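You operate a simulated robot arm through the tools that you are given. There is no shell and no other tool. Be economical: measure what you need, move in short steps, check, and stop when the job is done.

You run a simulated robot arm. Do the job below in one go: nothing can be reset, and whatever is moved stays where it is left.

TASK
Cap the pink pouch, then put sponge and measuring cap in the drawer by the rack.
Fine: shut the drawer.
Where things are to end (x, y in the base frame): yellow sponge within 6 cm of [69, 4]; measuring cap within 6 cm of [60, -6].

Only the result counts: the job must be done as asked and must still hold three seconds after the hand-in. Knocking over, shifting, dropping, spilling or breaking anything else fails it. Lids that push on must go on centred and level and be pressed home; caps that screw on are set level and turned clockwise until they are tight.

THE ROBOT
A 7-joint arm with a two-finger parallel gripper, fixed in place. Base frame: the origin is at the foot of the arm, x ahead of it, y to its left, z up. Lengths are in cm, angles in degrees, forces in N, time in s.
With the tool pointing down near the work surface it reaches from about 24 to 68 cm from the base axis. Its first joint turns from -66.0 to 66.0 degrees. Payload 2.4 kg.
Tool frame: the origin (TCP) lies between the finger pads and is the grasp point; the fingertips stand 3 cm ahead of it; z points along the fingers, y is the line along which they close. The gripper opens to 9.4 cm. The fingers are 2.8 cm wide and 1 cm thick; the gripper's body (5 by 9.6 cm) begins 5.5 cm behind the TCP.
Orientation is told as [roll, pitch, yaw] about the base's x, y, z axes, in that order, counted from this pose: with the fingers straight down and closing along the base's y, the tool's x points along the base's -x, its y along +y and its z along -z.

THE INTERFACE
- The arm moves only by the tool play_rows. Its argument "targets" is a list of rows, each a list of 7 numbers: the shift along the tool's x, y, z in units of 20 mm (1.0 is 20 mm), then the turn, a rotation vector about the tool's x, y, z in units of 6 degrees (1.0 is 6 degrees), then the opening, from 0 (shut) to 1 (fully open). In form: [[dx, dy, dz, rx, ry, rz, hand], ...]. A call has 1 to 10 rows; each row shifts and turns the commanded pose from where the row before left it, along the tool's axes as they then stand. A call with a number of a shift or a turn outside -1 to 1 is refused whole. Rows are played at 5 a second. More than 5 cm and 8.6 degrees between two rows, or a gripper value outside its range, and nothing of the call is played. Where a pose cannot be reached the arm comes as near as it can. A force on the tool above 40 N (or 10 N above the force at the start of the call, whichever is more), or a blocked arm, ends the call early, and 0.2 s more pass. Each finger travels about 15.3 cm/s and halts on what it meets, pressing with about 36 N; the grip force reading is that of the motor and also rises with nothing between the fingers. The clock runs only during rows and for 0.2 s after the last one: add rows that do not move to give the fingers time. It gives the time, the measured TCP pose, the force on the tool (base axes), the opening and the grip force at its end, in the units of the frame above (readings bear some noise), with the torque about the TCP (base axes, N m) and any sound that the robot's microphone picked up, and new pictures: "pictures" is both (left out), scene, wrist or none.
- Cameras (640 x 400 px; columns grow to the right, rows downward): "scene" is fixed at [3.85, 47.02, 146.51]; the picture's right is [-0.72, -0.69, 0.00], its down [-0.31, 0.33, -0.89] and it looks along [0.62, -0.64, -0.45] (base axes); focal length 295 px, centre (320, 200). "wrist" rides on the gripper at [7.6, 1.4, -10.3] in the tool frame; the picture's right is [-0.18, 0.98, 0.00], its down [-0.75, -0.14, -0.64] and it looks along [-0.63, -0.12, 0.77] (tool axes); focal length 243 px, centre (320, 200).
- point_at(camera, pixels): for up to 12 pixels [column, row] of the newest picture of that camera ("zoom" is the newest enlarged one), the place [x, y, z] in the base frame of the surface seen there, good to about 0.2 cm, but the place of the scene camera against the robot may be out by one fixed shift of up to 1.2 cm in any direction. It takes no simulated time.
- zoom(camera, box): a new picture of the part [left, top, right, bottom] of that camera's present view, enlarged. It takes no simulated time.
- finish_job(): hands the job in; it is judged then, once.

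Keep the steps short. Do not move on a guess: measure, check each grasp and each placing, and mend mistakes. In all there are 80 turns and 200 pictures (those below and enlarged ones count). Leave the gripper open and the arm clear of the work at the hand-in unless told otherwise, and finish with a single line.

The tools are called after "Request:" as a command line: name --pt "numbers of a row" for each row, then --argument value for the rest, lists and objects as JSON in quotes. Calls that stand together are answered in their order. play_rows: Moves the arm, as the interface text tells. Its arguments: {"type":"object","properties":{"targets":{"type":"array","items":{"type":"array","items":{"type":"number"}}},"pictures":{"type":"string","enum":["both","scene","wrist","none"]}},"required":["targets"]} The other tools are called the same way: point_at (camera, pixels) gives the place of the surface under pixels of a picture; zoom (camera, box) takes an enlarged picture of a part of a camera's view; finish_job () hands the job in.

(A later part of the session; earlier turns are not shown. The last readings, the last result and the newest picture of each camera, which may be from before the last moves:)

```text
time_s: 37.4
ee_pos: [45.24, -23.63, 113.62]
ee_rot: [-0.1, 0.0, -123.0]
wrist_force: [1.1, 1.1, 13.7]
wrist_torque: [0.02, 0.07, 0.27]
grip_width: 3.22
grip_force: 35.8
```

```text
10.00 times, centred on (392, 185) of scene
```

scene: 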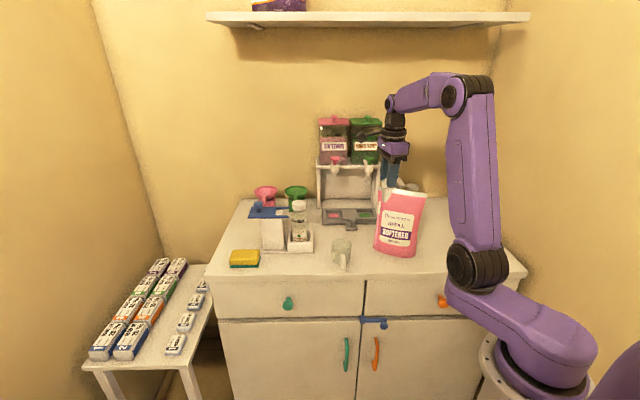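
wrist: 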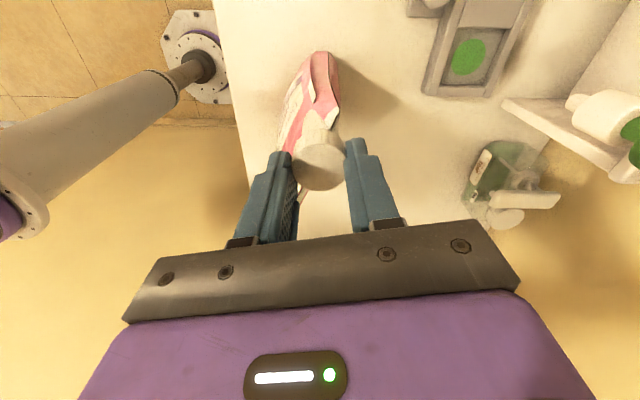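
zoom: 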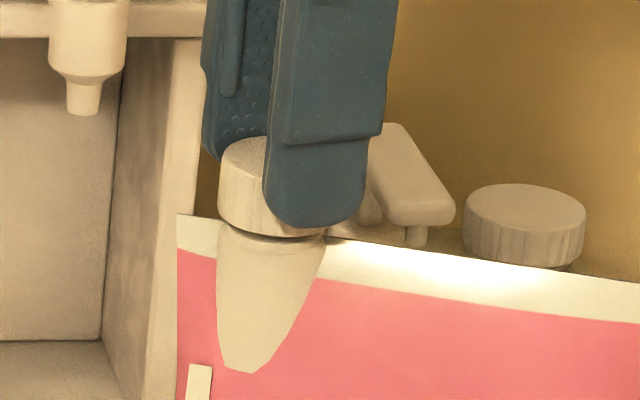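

Torque jumped to 0.27 N m and the pouch itself began to turn: the cap is tight. I release and look.

Request:
play_rows --pt "0 0 0 0 0 0 0.45" --pt "0 0 0 0 0 0 0.45" --pt "0 0 -0.5 0 0 0 0.45" --pt "0 0 -1 0 0 0 0.45" --pt "0 0 -1 0 0 0 0.45" --pt "0 0 -1 0 0 0 0.45"

Request:
zoom --camera "scene" --box '[350, 165, 446, 265]'

Request:
zoom --camera "wrist" --box '[240, 30, 400, 200]'

```text
time_s: 38.8
ee_pos: [45.32, -23.75, 120.47]
ee_rot: [0.1, 0.0, -122.9]
wrist_force: [-0.4, -0.4, -0.3]
wrist_torque: [0.01, -0.04, 0.0]
grip_width: 4.24
grip_force: 0.1
```

scene: 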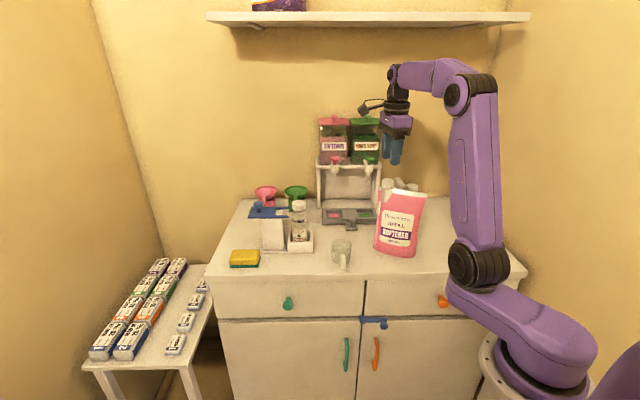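
wrist: 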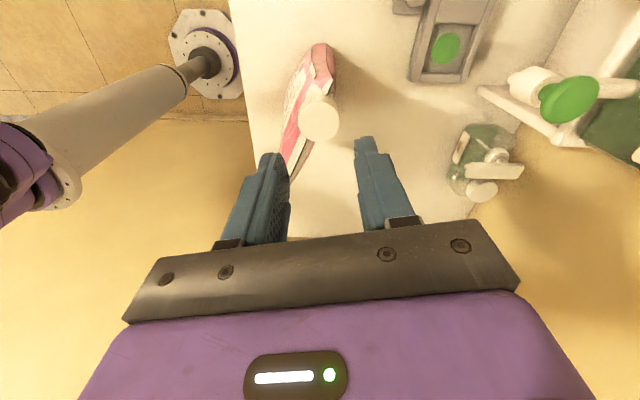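

```text
4.00 times, centred on (398, 215) of scene
```

zoom: 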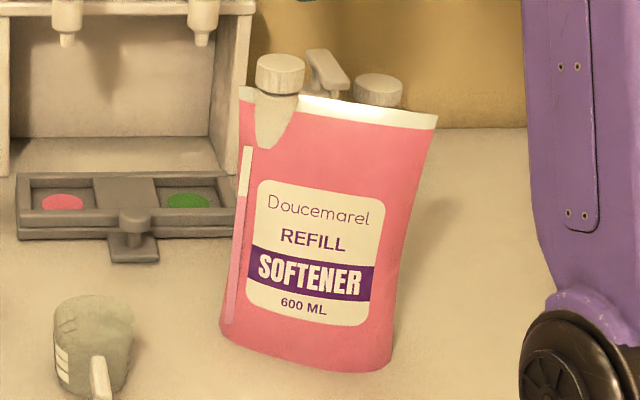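

```text
2.35 times, centred on (320, 115) of wrist
```

zoom: 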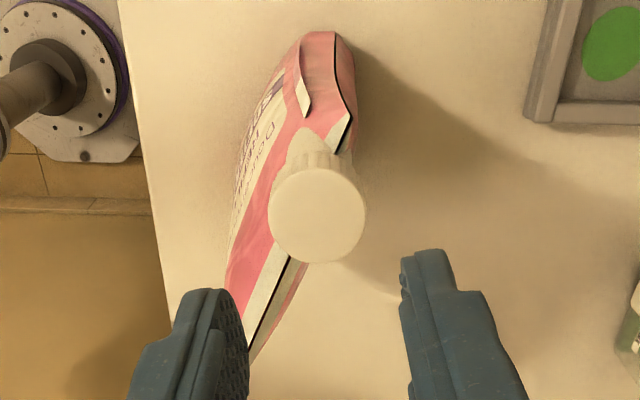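

Request:
point_at --camera "zoom" --pixels '[[317, 212], [317, 175], [317, 255], [275, 212], [358, 212], [240, 390], [305, 145], [350, 60]]'

```text
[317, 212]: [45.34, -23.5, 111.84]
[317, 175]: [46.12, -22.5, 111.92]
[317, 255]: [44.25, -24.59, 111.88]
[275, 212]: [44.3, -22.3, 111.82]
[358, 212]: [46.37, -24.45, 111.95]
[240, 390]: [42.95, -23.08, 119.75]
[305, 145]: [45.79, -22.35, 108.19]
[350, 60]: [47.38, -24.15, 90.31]
```

Cap level (top z 111.8–111.95 all round) and seated at the collar. Next the drawer: I rotate to yaw -45 and travel high to the front of the green knob.

Request:
play_rows --pt "0 0 -0.5 0 0 -1 0.6" --pt "0 0 0 0 0 -1 0.6" --pt "0 0 0 0 0 -1 0.6" --pt "0 0 0 0 0 -1 0.6" --pt "0 0 0 0 0 -1 0.6" --pt "0 0 0 0 0 -1 0.6" --pt "0 0 0 0 0 -1 0.6" --pt "0 0 0 0 0 -1 0.6" --pt "0 0 0 0 0 -1 0.6" --pt "0 0 0 0 0 -1 0.6" --pictures "none"

Request:
play_rows --pt "0 0 0 0 0 -1 0.6" --pt "0 0 0 0 0 -1 0.6" --pt "0 0 0 0 0 -1 0.6" --pt "0.8 1 0 0 0 0 0.6" --pt "0.8 1 0 0 0 0 0.6" --pt "0.8 1 0 0 0 0 0.6" --pt "0.8 1 0 0 0 0 0.6" --pt "0.8 1 0 0 0 0 0.6" --pt "0.8 1 0 0 0 0 0.6" --pt "0.8 1 0 0 0 0 0.6" --pictures "none"

Request:
play_rows --pt "0.8 1 0 0 0 0 0.6" --pt "0.8 1 0 0 0 0 0.6" --pt "0.8 1 0 0 0 0 0.6" --pt "0.8 1 0 0 0 0 0.6" --pt "0.8 1 0 0 0 0 0.6" --pt "0.8 1 0 0 0 0 0.6" --pt "0.8 1 0 0 0 0 0.6" --pt "0.8 0 0.5 0 0 0 0.6" --pt "0 0 0.5 0 0 0 0.6"

```text
time_s: 41.0
ee_pos: [45.16, -23.77, 121.69]
ee_rot: [0.0, -0.1, -62.8]
wrist_force: [0.5, -0.5, 0.4]
wrist_torque: [-0.04, -0.02, 0.02]
grip_width: 5.64
grip_force: 0.1
```

```text
time_s: 43.2
ee_pos: [47.06, -5.8, 121.57]
ee_rot: [-0.2, 0.0, -45.0]
wrist_force: [0.2, 0.0, -0.1]
wrist_torque: [-0.01, 0.02, 0.01]
grip_width: 5.62
grip_force: 0.1
```

```text
time_s: 45.2
ee_pos: [47.93, 13.32, 119.53]
ee_rot: [0.0, 0.0, -44.9]
wrist_force: [0.2, 0.0, -0.5]
wrist_torque: [0.02, 0.0, -0.01]
grip_width: 5.63
grip_force: 0.1
```

scene: 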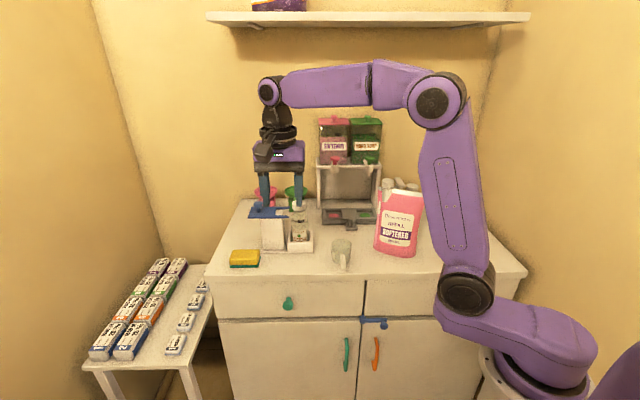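
wrist: 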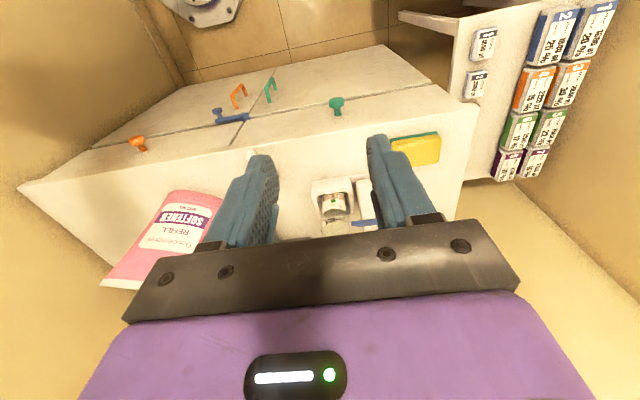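

Good view of both knobs and the latch. I measure the knob and front edge, and enlarge the latch.

Request:
zoom --camera "wrist" --box '[180, 60, 372, 170]'

Request:
point_at --camera "wrist" --pixels '[[336, 101], [338, 107], [339, 113], [330, 99], [343, 99], [300, 128], [440, 108], [310, 118], [360, 105], [235, 118], [335, 140], [430, 90]]'

```text
3.33 times, centred on (276, 115) of wrist
```

zoom: 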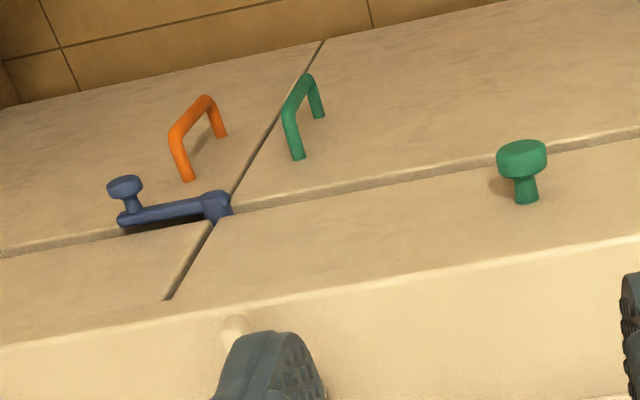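

```text
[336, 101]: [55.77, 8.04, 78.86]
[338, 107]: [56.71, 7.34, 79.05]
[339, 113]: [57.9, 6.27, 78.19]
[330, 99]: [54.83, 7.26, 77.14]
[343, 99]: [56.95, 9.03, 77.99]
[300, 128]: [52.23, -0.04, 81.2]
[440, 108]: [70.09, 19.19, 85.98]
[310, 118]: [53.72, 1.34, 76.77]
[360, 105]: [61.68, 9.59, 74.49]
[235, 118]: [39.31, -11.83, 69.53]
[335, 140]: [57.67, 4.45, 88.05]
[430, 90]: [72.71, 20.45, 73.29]
```

Knob head centre about (56.3, 7.5, 78.3), drawer face 2.5 cm behind it. I tilt the tool 45° so the fingers point down and into the cabinet.

Request:
play_rows --pt "0 0 0 0 -1 0 0.6" --pt "0 0 0 0 -1 0 0.6" --pt "0 0 0 0 -1 0 0.6" --pt "0 0 0 0 -1 0 0.6" --pt "0 0 0 0 -1 0 0.6" --pt "0 0 0 0 -1 0 0.6" --pt "0 0 0 0 -1 0 0.6" --pt "0 0 0 0 -0.5 0 0.6" --pt "0 0 0 0 0 0 0.6" --pictures "scene"

```text
time_s: 47.2
ee_pos: [47.96, 13.14, 119.68]
ee_rot: [0.0, -45.1, -44.9]
wrist_force: [0.5, -0.2, 0.3]
wrist_torque: [-0.01, 0.01, 0.02]
grip_width: 5.64
grip_force: 0.1
```

scene: 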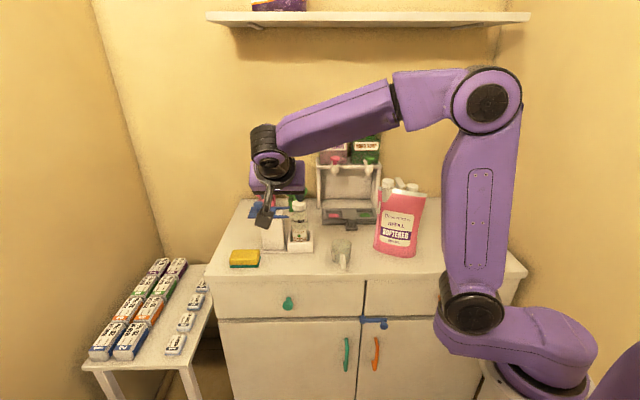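

Tilted as meant. I descend in front of the cabinet.

Request:
play_rows --pt "1 0.1 1 0 0 0 0.6" --pt "1 0.1 1 0 0 0 0.6" --pt "1 0.1 1 0 0 0 0.6" --pt "1 0.1 1 0 0 0 0.6" --pt "1 0.1 1 0 0 0 0.6" --pt "1 0.1 1 0 0 0 0.6" --pt "1 0.1 1 0 0 0 0.6" --pt "1 0.1 1 0 0 0 0.6" --pt "1 0.1 1 0 0 0 0.6" --pt "1 0 1 0 0 0 0.6"

```text
time_s: 49.4
ee_pos: [49.29, 14.5, 91.11]
ee_rot: [0.1, -45.0, -44.9]
wrist_force: [0.4, -0.4, 0.9]
wrist_torque: [-0.01, 0.0, 0.0]
grip_width: 5.64
grip_force: 0.0
```

scene: 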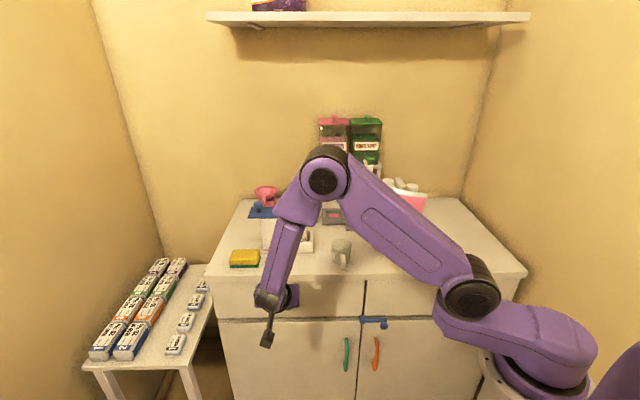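
wrist: 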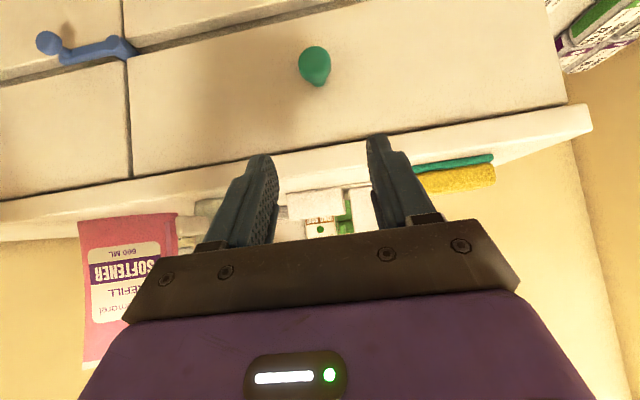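

I measure the knob again and check the latch up close.

Request:
point_at --camera "wrist" --pixels '[[313, 63], [300, 63], [329, 66], [314, 49], [317, 82], [200, 90], [450, 70], [125, 45], [105, 48]]'

Request:
zoom --camera "wrist" --box '[20, 10, 180, 110]'

```text
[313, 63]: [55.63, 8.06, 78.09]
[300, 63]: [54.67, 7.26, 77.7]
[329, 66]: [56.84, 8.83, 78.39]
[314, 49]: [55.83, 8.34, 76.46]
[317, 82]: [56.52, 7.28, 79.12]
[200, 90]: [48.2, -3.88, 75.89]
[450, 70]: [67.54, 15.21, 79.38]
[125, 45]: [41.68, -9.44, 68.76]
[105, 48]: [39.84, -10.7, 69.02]
```

```text
4.00 times, centred on (100, 60) of wrist
```

zoom: 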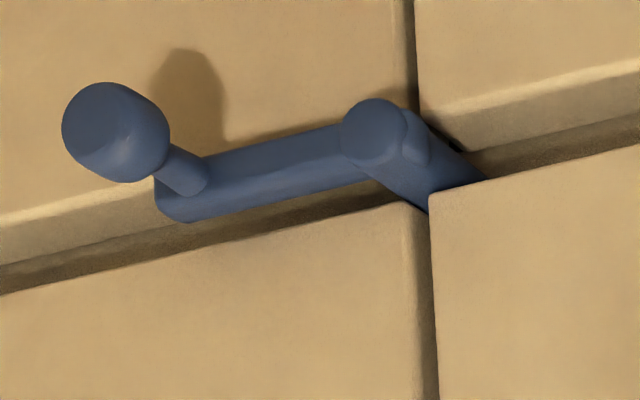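

The latch sits on the door groove, clear of the left drawer. Knob head centre (56.15, 7.64, 77.9). I line up along the tool axis, 6 cm short.

Request:
play_rows --pt "0.31 0 1 0 0 0 0.6" --pt "0.31 0 1 0 0 0 0.6" --pt "0.31 0 1 0 0 0 0.6" --pt "0.31 0 1 0 0 0 0.6" --pt "0 0 0 0 0 0 0.6" --pt "0 0 0 0 0 0 0.6" --pictures "wrist"

```text
time_s: 50.8
ee_pos: [52.02, 11.64, 83.76]
ee_rot: [0.1, -45.0, -45.0]
wrist_force: [-0.1, 0.0, -0.4]
wrist_torque: [0.02, -0.03, -0.02]
grip_width: 5.63
grip_force: 0.2
```

wrist: 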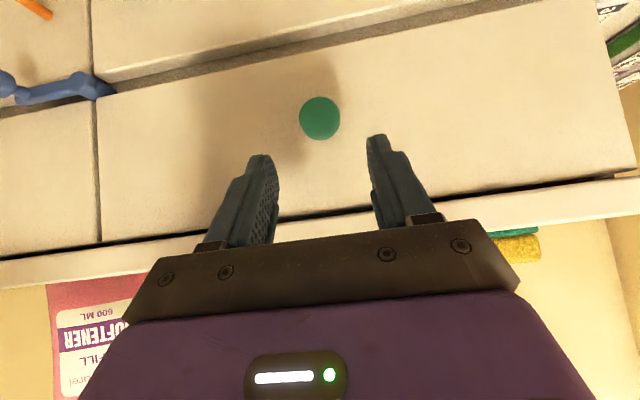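

Knob centred between the fingers. I advance 6.2 cm along the fingers and close.

Request:
play_rows --pt "0 0 1 0 0 0 0.6" --pt "0 0 1 0 0 0 0.6" --pt "0 0 0.8 0 0 0 0.6" --pt "0 0 0.3 0 0 0 0.6" --pt "0 0 0 0 0 0 0.15" --pt "0 0 0 0 0 0 0.15" --pt "0 0 0 0 0 0 0.15" --pictures "wrist"

```text
time_s: 52.4
ee_pos: [55.09, 8.47, 79.27]
ee_rot: [0.1, -45.0, -44.9]
wrist_force: [8.5, 4.9, -5.0]
wrist_torque: [0.3, -0.12, 0.18]
grip_width: 3.14
grip_force: 44.9
```

wrist: 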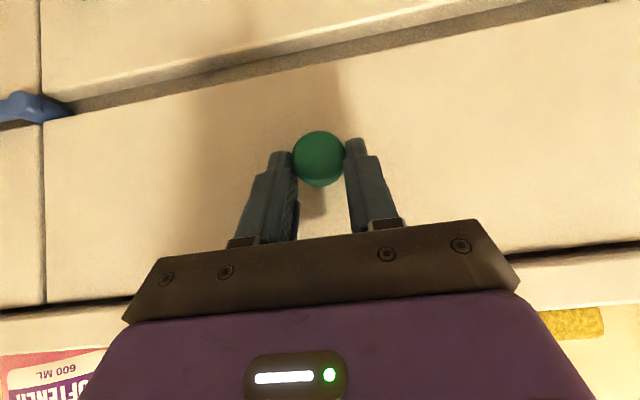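

Knob gripped. I pull straight outward gently.

Request:
play_rows --pt "0.2 0 -0.2 0 0 0 0.15" --pt "0.3 0 -0.3 0 0 0 0.15" --pt "0.4 0 -0.4 0 0 0 0.15" --pt "0.4 0 -0.4 0 0 0 0.15"

```text
time_s: 53.4
ee_pos: [52.53, 11.11, 79.32]
ee_rot: [-0.1, -44.9, -44.9]
wrist_force: [10.4, 8.5, -14.7]
wrist_torque: [0.58, 0.51, 0.67]
grip_width: 3.12
grip_force: 44.7
```

scene: 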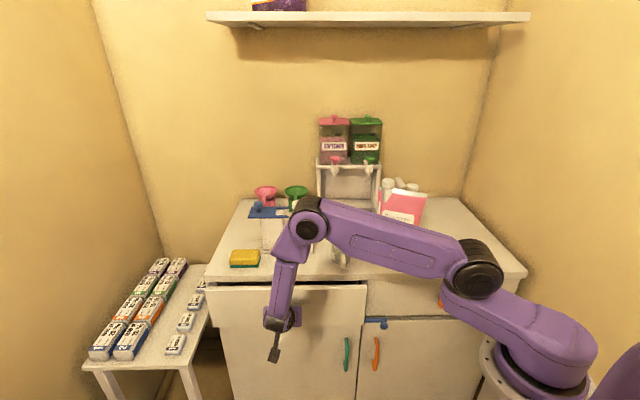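
wrist: 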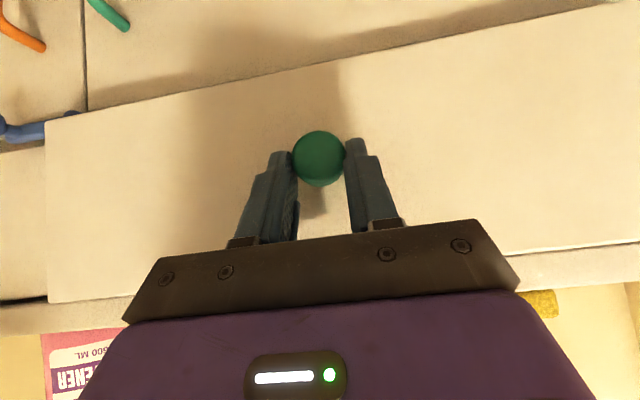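

The drawer moves. I ease out the small side force and keep pulling.

Request:
play_rows --pt "0.5 0.03 -0.45 0 0 0 0.15" --pt "0.5 0 -0.5 0 0 0 0.15" --pt "0.5 0 -0.5 0 0 0 0.15" --pt "0.5 0 -0.5 0 0 0 0.15" --pt "0.5 0 -0.5 0 0 0 0.15" --pt "0.5 0 -0.5 0 0 0 0.15" --pt "0.5 0 -0.5 0 0 0 0.15" --pt "0.5 0 -0.5 0 0 0 0.15" --pt "0.5 0 -0.5 0 0 0 0.15" --pt "0.5 0 -0.5 0 0 0 0.15"

```text
time_s: 55.6
ee_pos: [42.52, 21.15, 79.39]
ee_rot: [0.0, -45.1, -45.0]
wrist_force: [6.0, 4.5, -9.9]
wrist_torque: [0.44, 0.13, 0.06]
grip_width: 3.15
grip_force: 45.3
```

scene: 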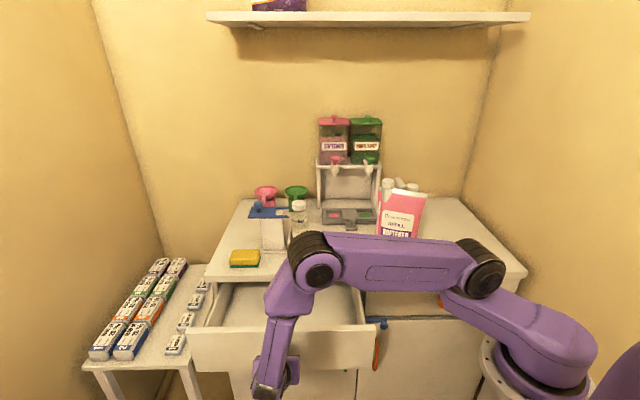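
wrist: 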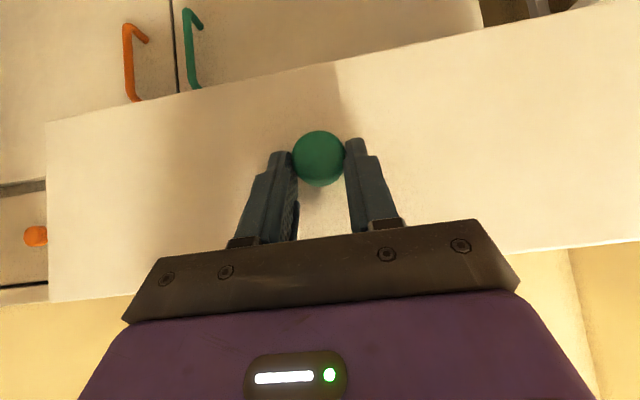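

Open by about 17.8 cm. A little more.

Request:
play_rows --pt "0.5 0 -0.5 0 0 0 0.15" --pt "0.4 0 -0.4 0 0 0 0.15" --pt "0.3 0 -0.3 0 0 0 0.15" --pt "0 0 0 0 0 0 0.15" --pt "0 0 0 0 0 0 0.5" --pt "0 0 0 0 0 0 0.5" --pt "0 0 -0.5 0 0 0 0.5" --pt "0 0 -1 0 0 0 0.5"

```text
time_s: 57.4
ee_pos: [38.62, 25.18, 81.55]
ee_rot: [0.2, -45.0, -45.0]
wrist_force: [1.1, 0.4, -0.1]
wrist_torque: [0.02, -0.03, 0.0]
grip_width: 4.67
grip_force: 0.1
```

scene: 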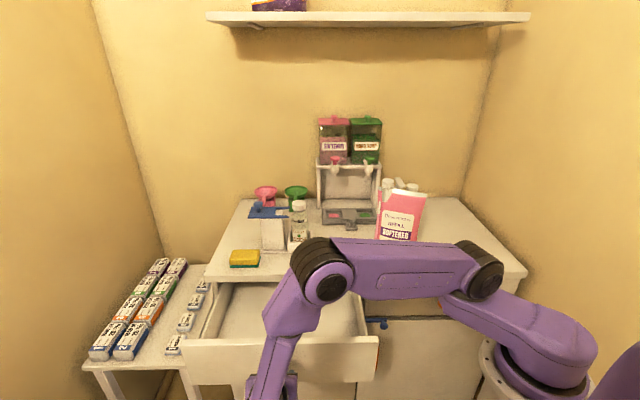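
wrist: 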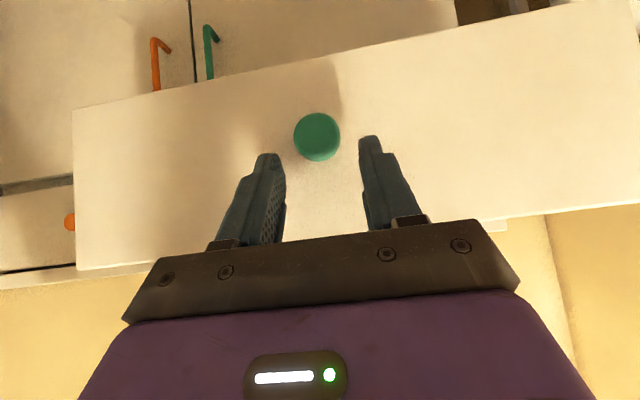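

Released the knob. I back off along the fingers and rise.

Request:
play_rows --pt "0 0 -1 0 0 0 0.5" --pt "0 0 -1 0 0 0 0.5" --pt "-1 0 -1 0 0 0 0.6" --pt "-1 0 -1 0 0 0 0.6" --pt "-1 0 -1 0 0 0 0.6" --pt "-1 0 -1 0 0 0 0.8" --pt "-1 0 -1 0 0 0 0.8" --pt "-1 0 -1 0 0 0 0.8" --pt "-1 0 -1 0 0 0 0.8" --pt "-1 0 -1 0 0 0 0.8" --pictures "none"

Request:
play_rows --pt "-1 0 -1 0 0 0 0.8" --pt "0 0 0 0 1 0 0.8" --pt "0 0 0 0 1 0 0.8" --pt "0 0 0 0 1 0 0.8" --pt "0 0 0 0 1 0 0.8" --pt "0 0 0 0 1 0 0.8" --pt "0 0 0 0 1 0 0.8" --pt "0 0 0 0 1 0 0.8" --pt "0 0 0 0 0.5 0 0.8" --pt "0 0 0 0 0 0 0.8"

```text
time_s: 59.6
ee_pos: [36.71, 26.98, 106.88]
ee_rot: [-0.1, -45.0, -44.9]
wrist_force: [0.1, 0.7, -0.7]
wrist_torque: [0.04, 0.03, 0.02]
grip_width: 7.51
grip_force: 0.1
```

```text
time_s: 61.8
ee_pos: [36.63, 27.03, 109.85]
ee_rot: [0.1, 0.1, -44.9]
wrist_force: [-0.1, -0.6, 0.2]
wrist_torque: [0.0, 0.0, 0.01]
grip_width: 7.51
grip_force: 0.2
```

scene: 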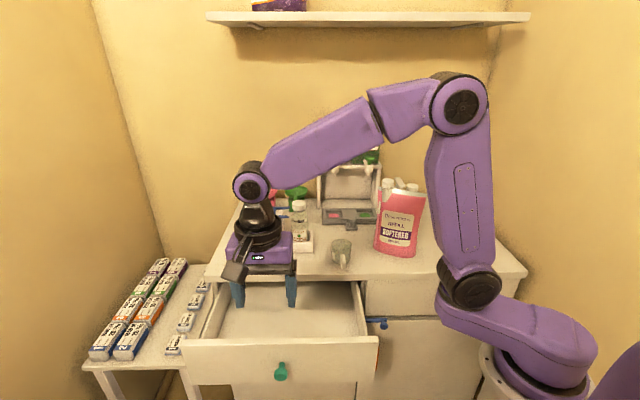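
wrist: 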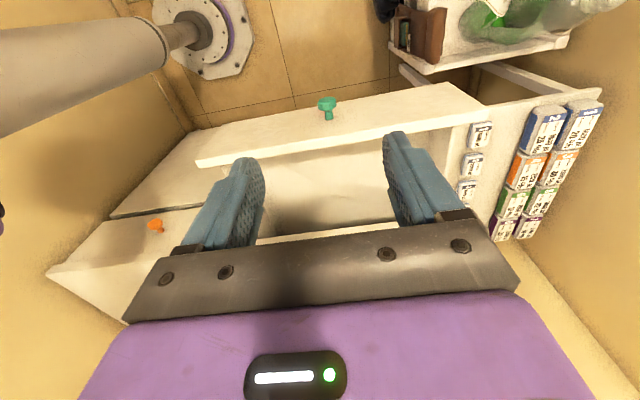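

The drawer is open. I measure knob, floor and walls.

Request:
point_at --camera "wrist" --pixels '[[326, 101], [327, 106], [320, 104], [334, 104], [320, 180], [340, 225], [320, 125], [470, 108], [200, 160], [300, 210], [375, 190], [350, 150]]'

Request:
point_at --camera "scene" --pixels '[[280, 370], [262, 312], [330, 325], [310, 300], [235, 310], [222, 310], [360, 305], [355, 325], [280, 345], [244, 257]]'

```text
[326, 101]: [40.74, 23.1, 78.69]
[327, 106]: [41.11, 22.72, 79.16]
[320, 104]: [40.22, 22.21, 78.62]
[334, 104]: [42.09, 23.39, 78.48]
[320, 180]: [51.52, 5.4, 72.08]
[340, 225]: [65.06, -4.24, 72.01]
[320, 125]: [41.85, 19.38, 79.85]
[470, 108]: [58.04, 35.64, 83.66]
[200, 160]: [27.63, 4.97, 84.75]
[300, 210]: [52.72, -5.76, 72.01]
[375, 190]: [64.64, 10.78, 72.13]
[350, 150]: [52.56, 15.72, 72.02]
```

```text
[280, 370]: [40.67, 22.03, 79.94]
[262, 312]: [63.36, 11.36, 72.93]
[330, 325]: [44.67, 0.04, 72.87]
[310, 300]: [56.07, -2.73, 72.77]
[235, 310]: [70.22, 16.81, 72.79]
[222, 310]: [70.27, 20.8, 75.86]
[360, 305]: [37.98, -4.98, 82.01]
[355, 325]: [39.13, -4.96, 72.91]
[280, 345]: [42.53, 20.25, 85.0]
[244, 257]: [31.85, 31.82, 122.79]
```

Drawer opened 21.2 cm, so the target drop places now are sponge (54, 19) and cup (45, 9), floor z 72. Now I turn to yaw +45 and go toward the sponge, staying high.

Request:
play_rows --pt "0 0 0 0 0 -1 0.8" --pt "0 0 0 0 0 -1 0.8" --pt "0 0 0 0 0 -1 0.8" --pt "0 0 0 0 0 -1 0.8" --pt "0 0 0 0 0 -1 0.8" --pt "0 0 0 0 0 -1 0.8" --pt "0 0 0 0 0 -1 0.8" --pt "0 0 0 0 0 -1 0.8" --pt "0 0 0 0 0 -1 0.8" --pt "0 0 0 0 0 -1 0.8" --pictures "none"

Request:
play_rows --pt "0 0 0 0 0 -1 0.8" --pt "0 0 0 0 0 -1 0.8" --pt "0 0 0 0 0 -1 0.8" --pt "0 0 0 0 0 -1 0.8" --pt "0 0 0 0 0 -1 0.8" --pt "-0.28 -1 0 0 0 0 0.8" --pt "-0.28 -1 0 0 0 0 0.8" --pt "-0.28 -1 0 0 0 0 0.8" --pt "-0.28 -1 0 0 0 0 0.8" --pt "-0.28 -1 0 0 0 0 0.8" --pictures "none"

Request:
play_rows --pt "-0.28 -1 0 0 0 0 0.8" --pt "-0.28 -1 0 0 0 0 0.8" --pt "-0.28 -1 0 0 0 0 0.8" --pt "-0.28 -1 0 0 0 0 0.8" --pt "-0.28 -1 0 0 0 0 0.8" --pt "-0.28 -1 0 0 0 0 0.8" --pt "0 0 0 0 0 0 0.8"

```text
time_s: 64.0
ee_pos: [36.69, 26.98, 109.81]
ee_rot: [0.0, -0.1, 15.1]
wrist_force: [-0.2, -1.1, -0.5]
wrist_torque: [-0.03, 0.02, 0.02]
grip_width: 7.52
grip_force: 0.0
```

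```text
time_s: 66.2
ee_pos: [45.68, 22.03, 109.93]
ee_rot: [-0.1, 0.0, 45.0]
wrist_force: [-0.3, 0.4, 0.3]
wrist_torque: [-0.06, 0.01, 0.04]
grip_width: 7.52
grip_force: 0.0
```

```text
time_s: 67.8
ee_pos: [56.42, 15.67, 109.87]
ee_rot: [0.0, 0.0, 45.1]
wrist_force: [0.0, -0.4, -0.4]
wrist_torque: [0.02, 0.02, -0.01]
grip_width: 7.51
grip_force: 0.1
```

scene: 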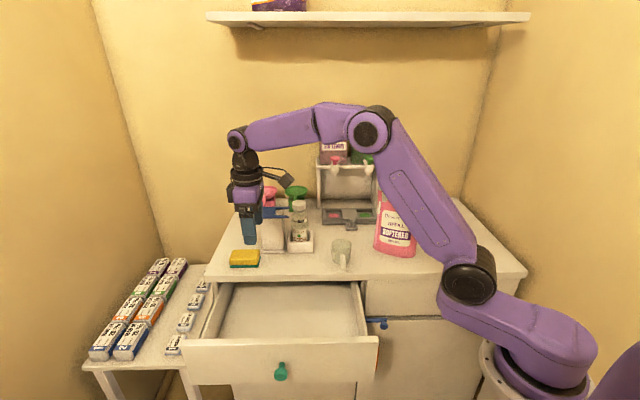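
wrist: 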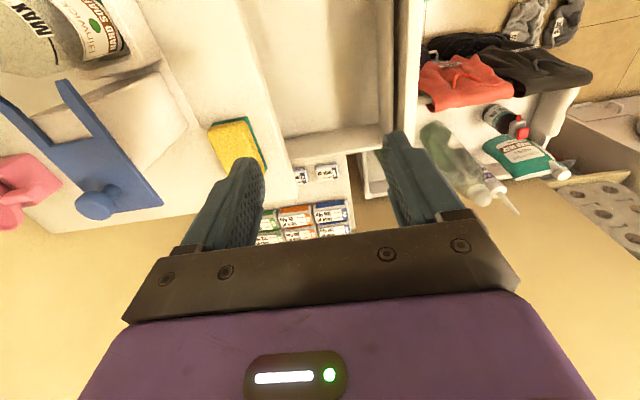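

Sponge is visible near (237, 145). I measure its corners.

Request:
zoom --camera "wrist" --box '[90, 60, 330, 210]'

Request:
point_at --camera "wrist" --pixels '[[209, 126], [244, 119], [264, 160], [235, 140], [224, 166], [250, 130], [212, 135], [255, 128], [267, 168], [180, 125], [160, 75], [150, 100]]'

```text
2.67 times, centred on (210, 135) of wrist
```

zoom: 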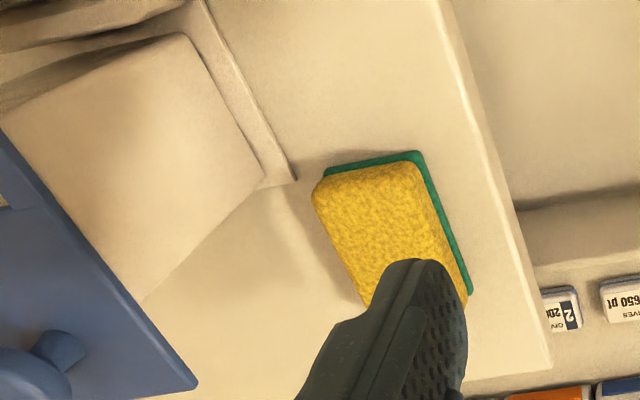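

```text
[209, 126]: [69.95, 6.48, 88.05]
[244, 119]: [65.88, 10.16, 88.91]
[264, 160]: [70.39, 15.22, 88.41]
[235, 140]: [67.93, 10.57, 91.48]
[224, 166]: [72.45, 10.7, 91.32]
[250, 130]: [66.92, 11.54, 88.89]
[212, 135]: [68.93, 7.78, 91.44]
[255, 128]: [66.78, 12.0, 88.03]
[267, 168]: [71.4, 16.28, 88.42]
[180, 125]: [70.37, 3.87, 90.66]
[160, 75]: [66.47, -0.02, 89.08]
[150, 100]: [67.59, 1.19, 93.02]
```

Request:
zoom --camera "scene" --box '[216, 235, 280, 275]'

Request:
point_at --camera "scene" --pixels '[[231, 251], [233, 250], [257, 251], [259, 251], [230, 261], [258, 263], [244, 263], [244, 251]]'

```text
10.00 times, centred on (248, 255) of scene
```

zoom: 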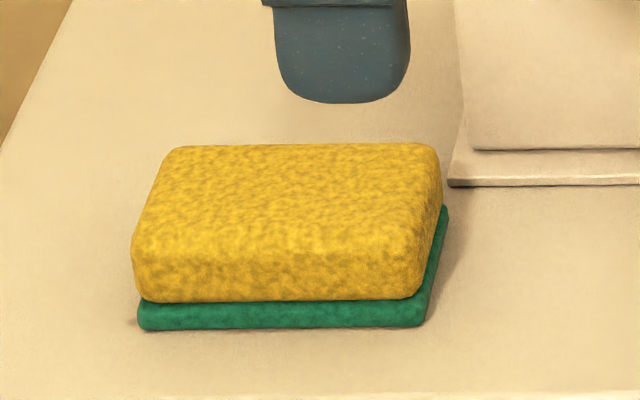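

```text
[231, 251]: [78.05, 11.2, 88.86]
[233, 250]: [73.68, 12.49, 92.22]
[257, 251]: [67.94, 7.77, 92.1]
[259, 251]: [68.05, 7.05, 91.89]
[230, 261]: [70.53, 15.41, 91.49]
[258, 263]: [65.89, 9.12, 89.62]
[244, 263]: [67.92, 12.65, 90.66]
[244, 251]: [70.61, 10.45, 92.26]
```

Sponge spans n width ≈4.3 cm; near end graspable at (68.6, 10.3). I check the blue dispenser's height for clearance.

Request:
point_at --camera "wrist" --pixels '[[155, 203], [100, 200], [65, 85], [130, 170], [10, 105], [175, 95], [120, 90], [187, 128]]'

```text
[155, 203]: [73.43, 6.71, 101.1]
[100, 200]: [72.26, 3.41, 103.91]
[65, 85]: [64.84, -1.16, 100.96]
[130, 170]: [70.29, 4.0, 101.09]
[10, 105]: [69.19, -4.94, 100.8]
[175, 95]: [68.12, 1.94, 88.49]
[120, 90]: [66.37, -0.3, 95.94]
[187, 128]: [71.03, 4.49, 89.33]
```

Blue plate's edge at z 101 lies about 1 cm behind the gripper's path, so I bias the grasp 6 mm to the front. I move above the sponge at the present height.

Request:
play_rows --pt "-0.39 -0.98 0 0 0 0 0.75" --pt "-0.39 -0.98 0 0 0 0 0.75" --pt "-0.39 -0.98 0 0 0 0 0.75" --pt "-0.39 -0.98 0 0 0 0 0.75" --pt "-0.39 -0.98 0 0 0 0 0.75" --pt "-0.39 -0.98 0 0 0 0 0.75" --pt "0 0 0 0 0 0 0.75" --pt "0 0 0 0 0 0 0.75"

```text
time_s: 69.6
ee_pos: [65.98, 10.8, 109.33]
ee_rot: [0.0, 0.0, 45.0]
wrist_force: [0.3, 0.7, 0.2]
wrist_torque: [0.02, -0.03, 0.0]
grip_width: 7.04
grip_force: 0.1
out of reach, approached as far as the arm can: row 5, 6
```

scene: 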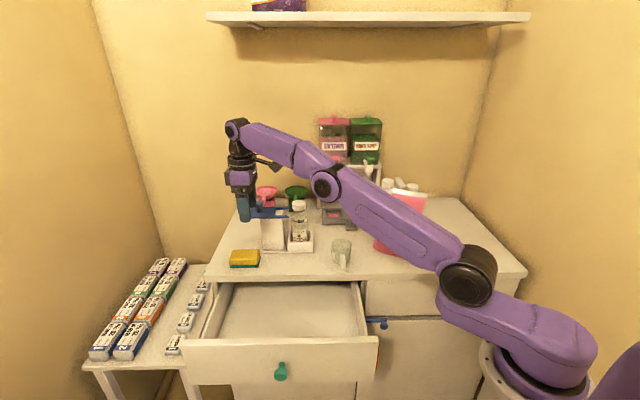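
wrist: 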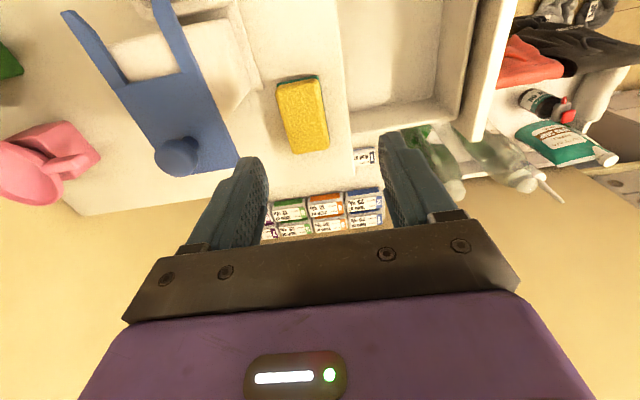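

Reach-limited here; reach improves lower down. The sponge is now fully visible at (302, 115); I measure it.

Request:
point_at --camera "wrist" --pixels '[[279, 90], [316, 82], [327, 147], [293, 152], [303, 117], [300, 152], [285, 120], [322, 112], [236, 158]]'

Request:
zoom --camera "wrist" --box '[210, 50, 370, 170]'

```text
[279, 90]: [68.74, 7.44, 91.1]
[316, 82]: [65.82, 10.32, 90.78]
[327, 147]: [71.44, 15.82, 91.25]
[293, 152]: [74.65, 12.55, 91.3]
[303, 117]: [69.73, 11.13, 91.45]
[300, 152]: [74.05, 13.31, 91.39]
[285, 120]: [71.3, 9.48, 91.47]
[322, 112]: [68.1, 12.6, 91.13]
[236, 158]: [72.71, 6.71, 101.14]
```

```text
3.33 times, centred on (290, 110) of wrist
```

zoom: 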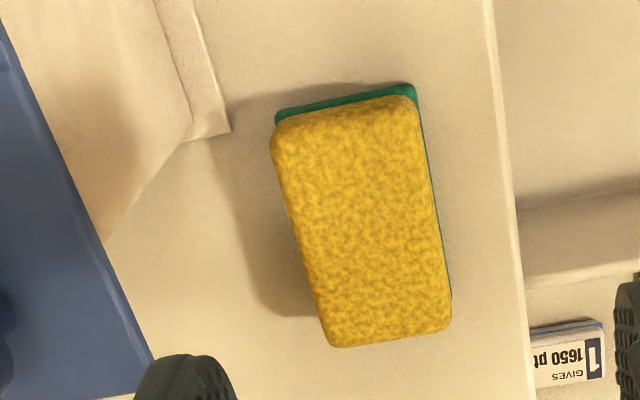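

Sponge centre (70.15, 11.5). I tilt the tool 18° about its closing axis (fingers leaning outward) to gain reach, then read the pose.

Request:
play_rows --pt "0 0 0 0 -1 0 0.75" --pt "0 0 0 0 -1 0 0.75" --pt "0 0 0 0 -1 0 0.75" --pt "0 0 0 0 0 0 0.75"

```text
time_s: 70.6
ee_pos: [65.91, 10.94, 109.41]
ee_rot: [0.0, -18.1, 45.0]
wrist_force: [-0.3, -0.7, 0.7]
wrist_torque: [0.0, 0.04, 0.0]
grip_width: 7.07
grip_force: 0.1
```

scene: 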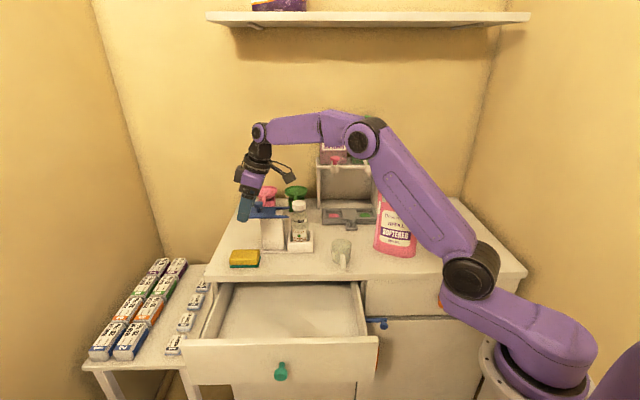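
wrist: 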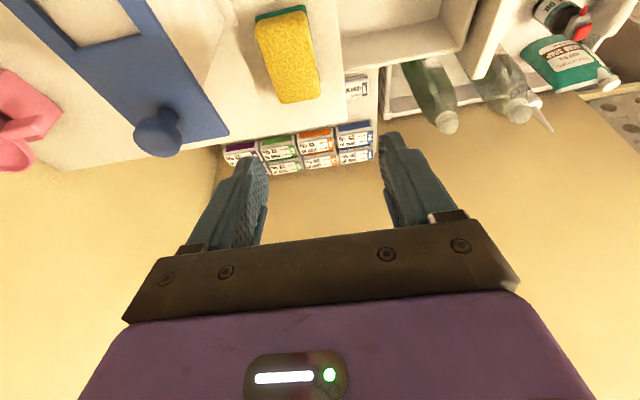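

Reach is fine now. I descend most of the way, moving to s/n alignment.

Request:
play_rows --pt "0.193 -0.16 1 0 0 0 0.75" --pt "0.193 -0.16 1 0 0 0 0.75" --pt "0.193 -0.16 1 0 0 0 0.75" --pt "0.193 -0.16 1 0 0 0 0.75" --pt "0.193 -0.16 1 0 0 0 0.75" --pt "0.193 -0.15 1 0 0 0 0.75" --pt "0 0 0 0 0 0 0.75"

```text
time_s: 72.2
ee_pos: [68.62, 10.64, 97.39]
ee_rot: [0.0, -18.1, 45.1]
wrist_force: [-0.5, -0.3, 0.4]
wrist_torque: [0.03, 0.02, -0.02]
grip_width: 7.03
grip_force: 0.1
```

scene: 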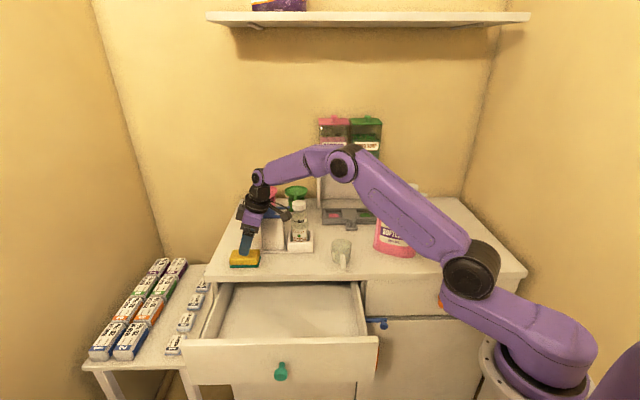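
wrist: 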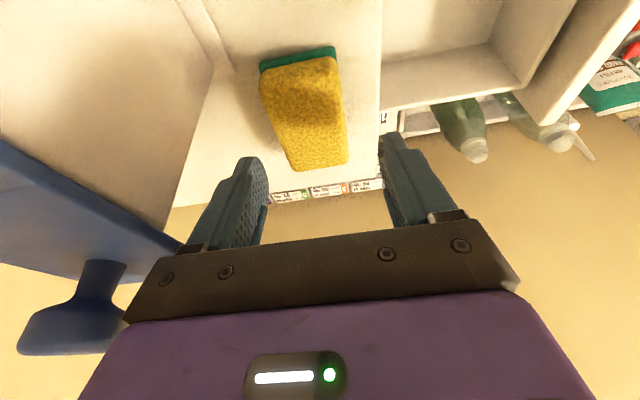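

Clearance to the blue plate is about 1 cm; I shift 3 mm forward and lower.

Request:
play_rows --pt "0 0.15 0 0 0 0 0.75" --pt "0.2 0 0.75 0 0 0 0.75" --pt "0.2 0 0.75 0 0 0 0.75" --pt "0.2 0 0.7 0 0 0 0.75" --pt "0.1 0 0.5 0 0 0 0.75" --pt "0 0 0 0 0 0 0.75"

```text
time_s: 73.2
ee_pos: [69.29, 10.34, 94.26]
ee_rot: [-1.4, -19.2, 45.0]
wrist_force: [0.8, 0.0, 2.7]
wrist_torque: [-0.07, -0.06, 0.01]
grip_width: 7.09
grip_force: 0.3
stopped in row 4: the force on the tool passed its limit at 44 N (the readings are from after the stop); the commanded pose is now the measured one
```

scene: 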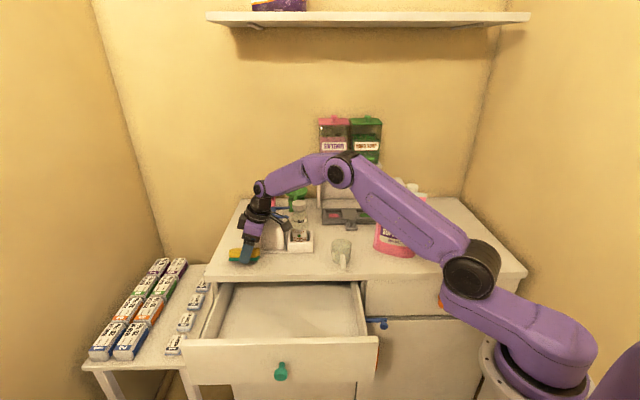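
wrist: 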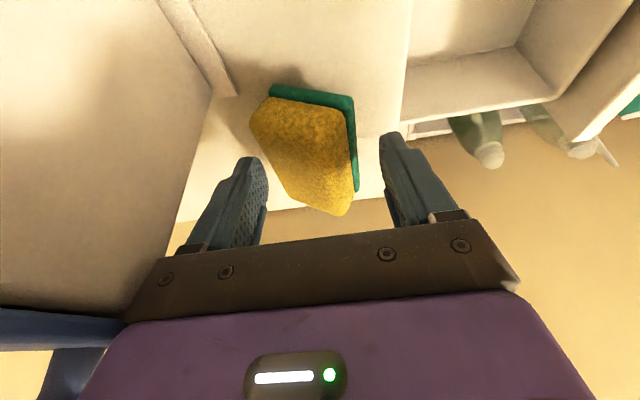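

Contact stopped the move at z 94. I look closely before anything else.

Request:
zoom --camera "scene" --box '[210, 180, 310, 275]'

Request:
zoom --camera "wrist" --box '[100, 60, 460, 380]'

```text
4.21 times, centred on (260, 228) of scene
```

zoom: 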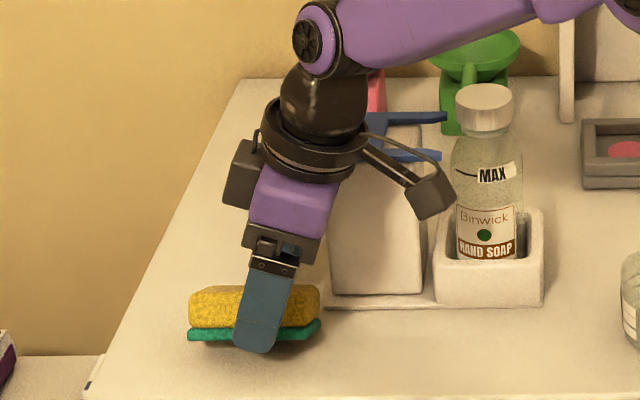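

```text
1.25 times, centred on (280, 220) of wrist
```

zoom: 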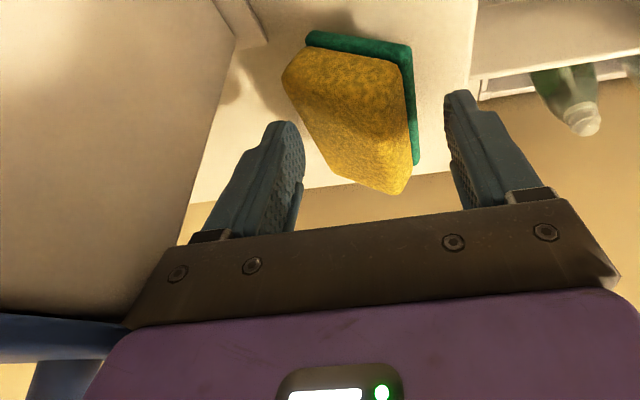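

Request:
point_at --camera "scene" --pixels '[[325, 202], [299, 215], [325, 240], [309, 205], [314, 207], [300, 240], [247, 256], [262, 258]]'

Request:
point_at --camera "wrist" --pixels '[[252, 125], [310, 93], [354, 100], [340, 212], [300, 130], [355, 190], [60, 330], [120, 320], [330, 160], [285, 180]]'

```text
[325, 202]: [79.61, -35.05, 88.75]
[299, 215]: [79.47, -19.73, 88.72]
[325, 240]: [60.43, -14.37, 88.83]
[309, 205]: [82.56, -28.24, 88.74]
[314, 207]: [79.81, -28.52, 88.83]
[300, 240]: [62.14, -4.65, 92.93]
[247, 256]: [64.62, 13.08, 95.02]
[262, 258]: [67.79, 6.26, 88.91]
```

```text
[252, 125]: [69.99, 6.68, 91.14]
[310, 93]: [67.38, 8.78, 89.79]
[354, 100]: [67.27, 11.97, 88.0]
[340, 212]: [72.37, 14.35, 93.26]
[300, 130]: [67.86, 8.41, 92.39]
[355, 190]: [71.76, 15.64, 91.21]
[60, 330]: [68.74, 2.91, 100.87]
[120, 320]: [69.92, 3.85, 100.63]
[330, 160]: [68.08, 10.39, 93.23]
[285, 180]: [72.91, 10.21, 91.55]
```

The sponge is skewed under the back finger and the body is close to the blue plate. I shift slightly forward and rise to see it settle.

Request:
play_rows --pt "-0.1 0.2 -0.31 0 0 0 0.78" --pt "-0.3 0.2 -0.93 0 0 0 0.78" --pt "-0.3 0 -0.93 0 0 0 0.78" --pt "-0.3 0 -0.93 0 0 0 0.78" --pt "0 0 0 0 0 0 0.78"

Request:
zoom --camera "scene" --box '[210, 180, 310, 275]'

```text
time_s: 74.4
ee_pos: [68.39, 10.92, 100.81]
ee_rot: [-1.2, -19.2, 44.8]
wrist_force: [0.4, -0.7, 0.1]
wrist_torque: [0.0, 0.03, 0.02]
grip_width: 7.33
grip_force: 0.0
```

scene: 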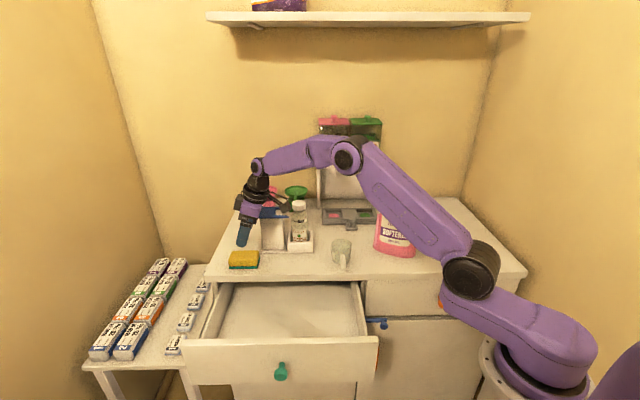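
wrist: 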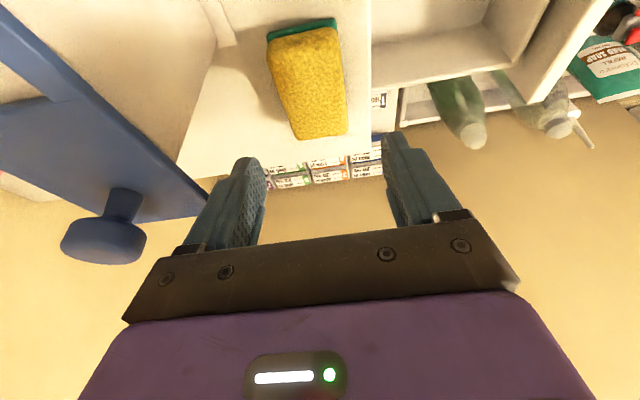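

```text
4.21 times, centred on (260, 228) of scene
```

zoom: 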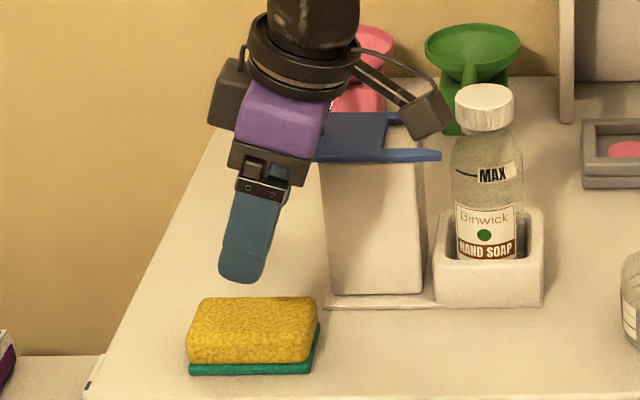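

The sponge has settled flat, nothing else moved. I re-measure sponge and blue plate.

Request:
point_at --camera "wrist" --pixels '[[270, 45], [337, 27], [346, 130], [297, 138], [305, 80], [278, 95], [338, 80], [300, 42], [207, 208], [120, 135]]'

Request:
zoom --camera "wrist" --box '[180, 0, 420, 150]'

```text
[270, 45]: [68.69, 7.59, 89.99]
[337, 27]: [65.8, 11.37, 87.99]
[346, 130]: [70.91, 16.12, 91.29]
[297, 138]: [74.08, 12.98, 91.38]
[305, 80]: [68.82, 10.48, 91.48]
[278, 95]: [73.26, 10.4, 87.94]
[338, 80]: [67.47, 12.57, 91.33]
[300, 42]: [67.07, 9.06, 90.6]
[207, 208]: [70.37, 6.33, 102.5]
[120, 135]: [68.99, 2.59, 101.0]
```

```text
2.67 times, centred on (300, 75) of wrist
```

zoom: 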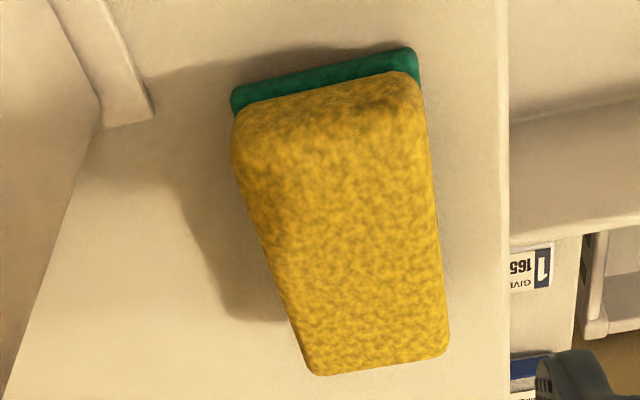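

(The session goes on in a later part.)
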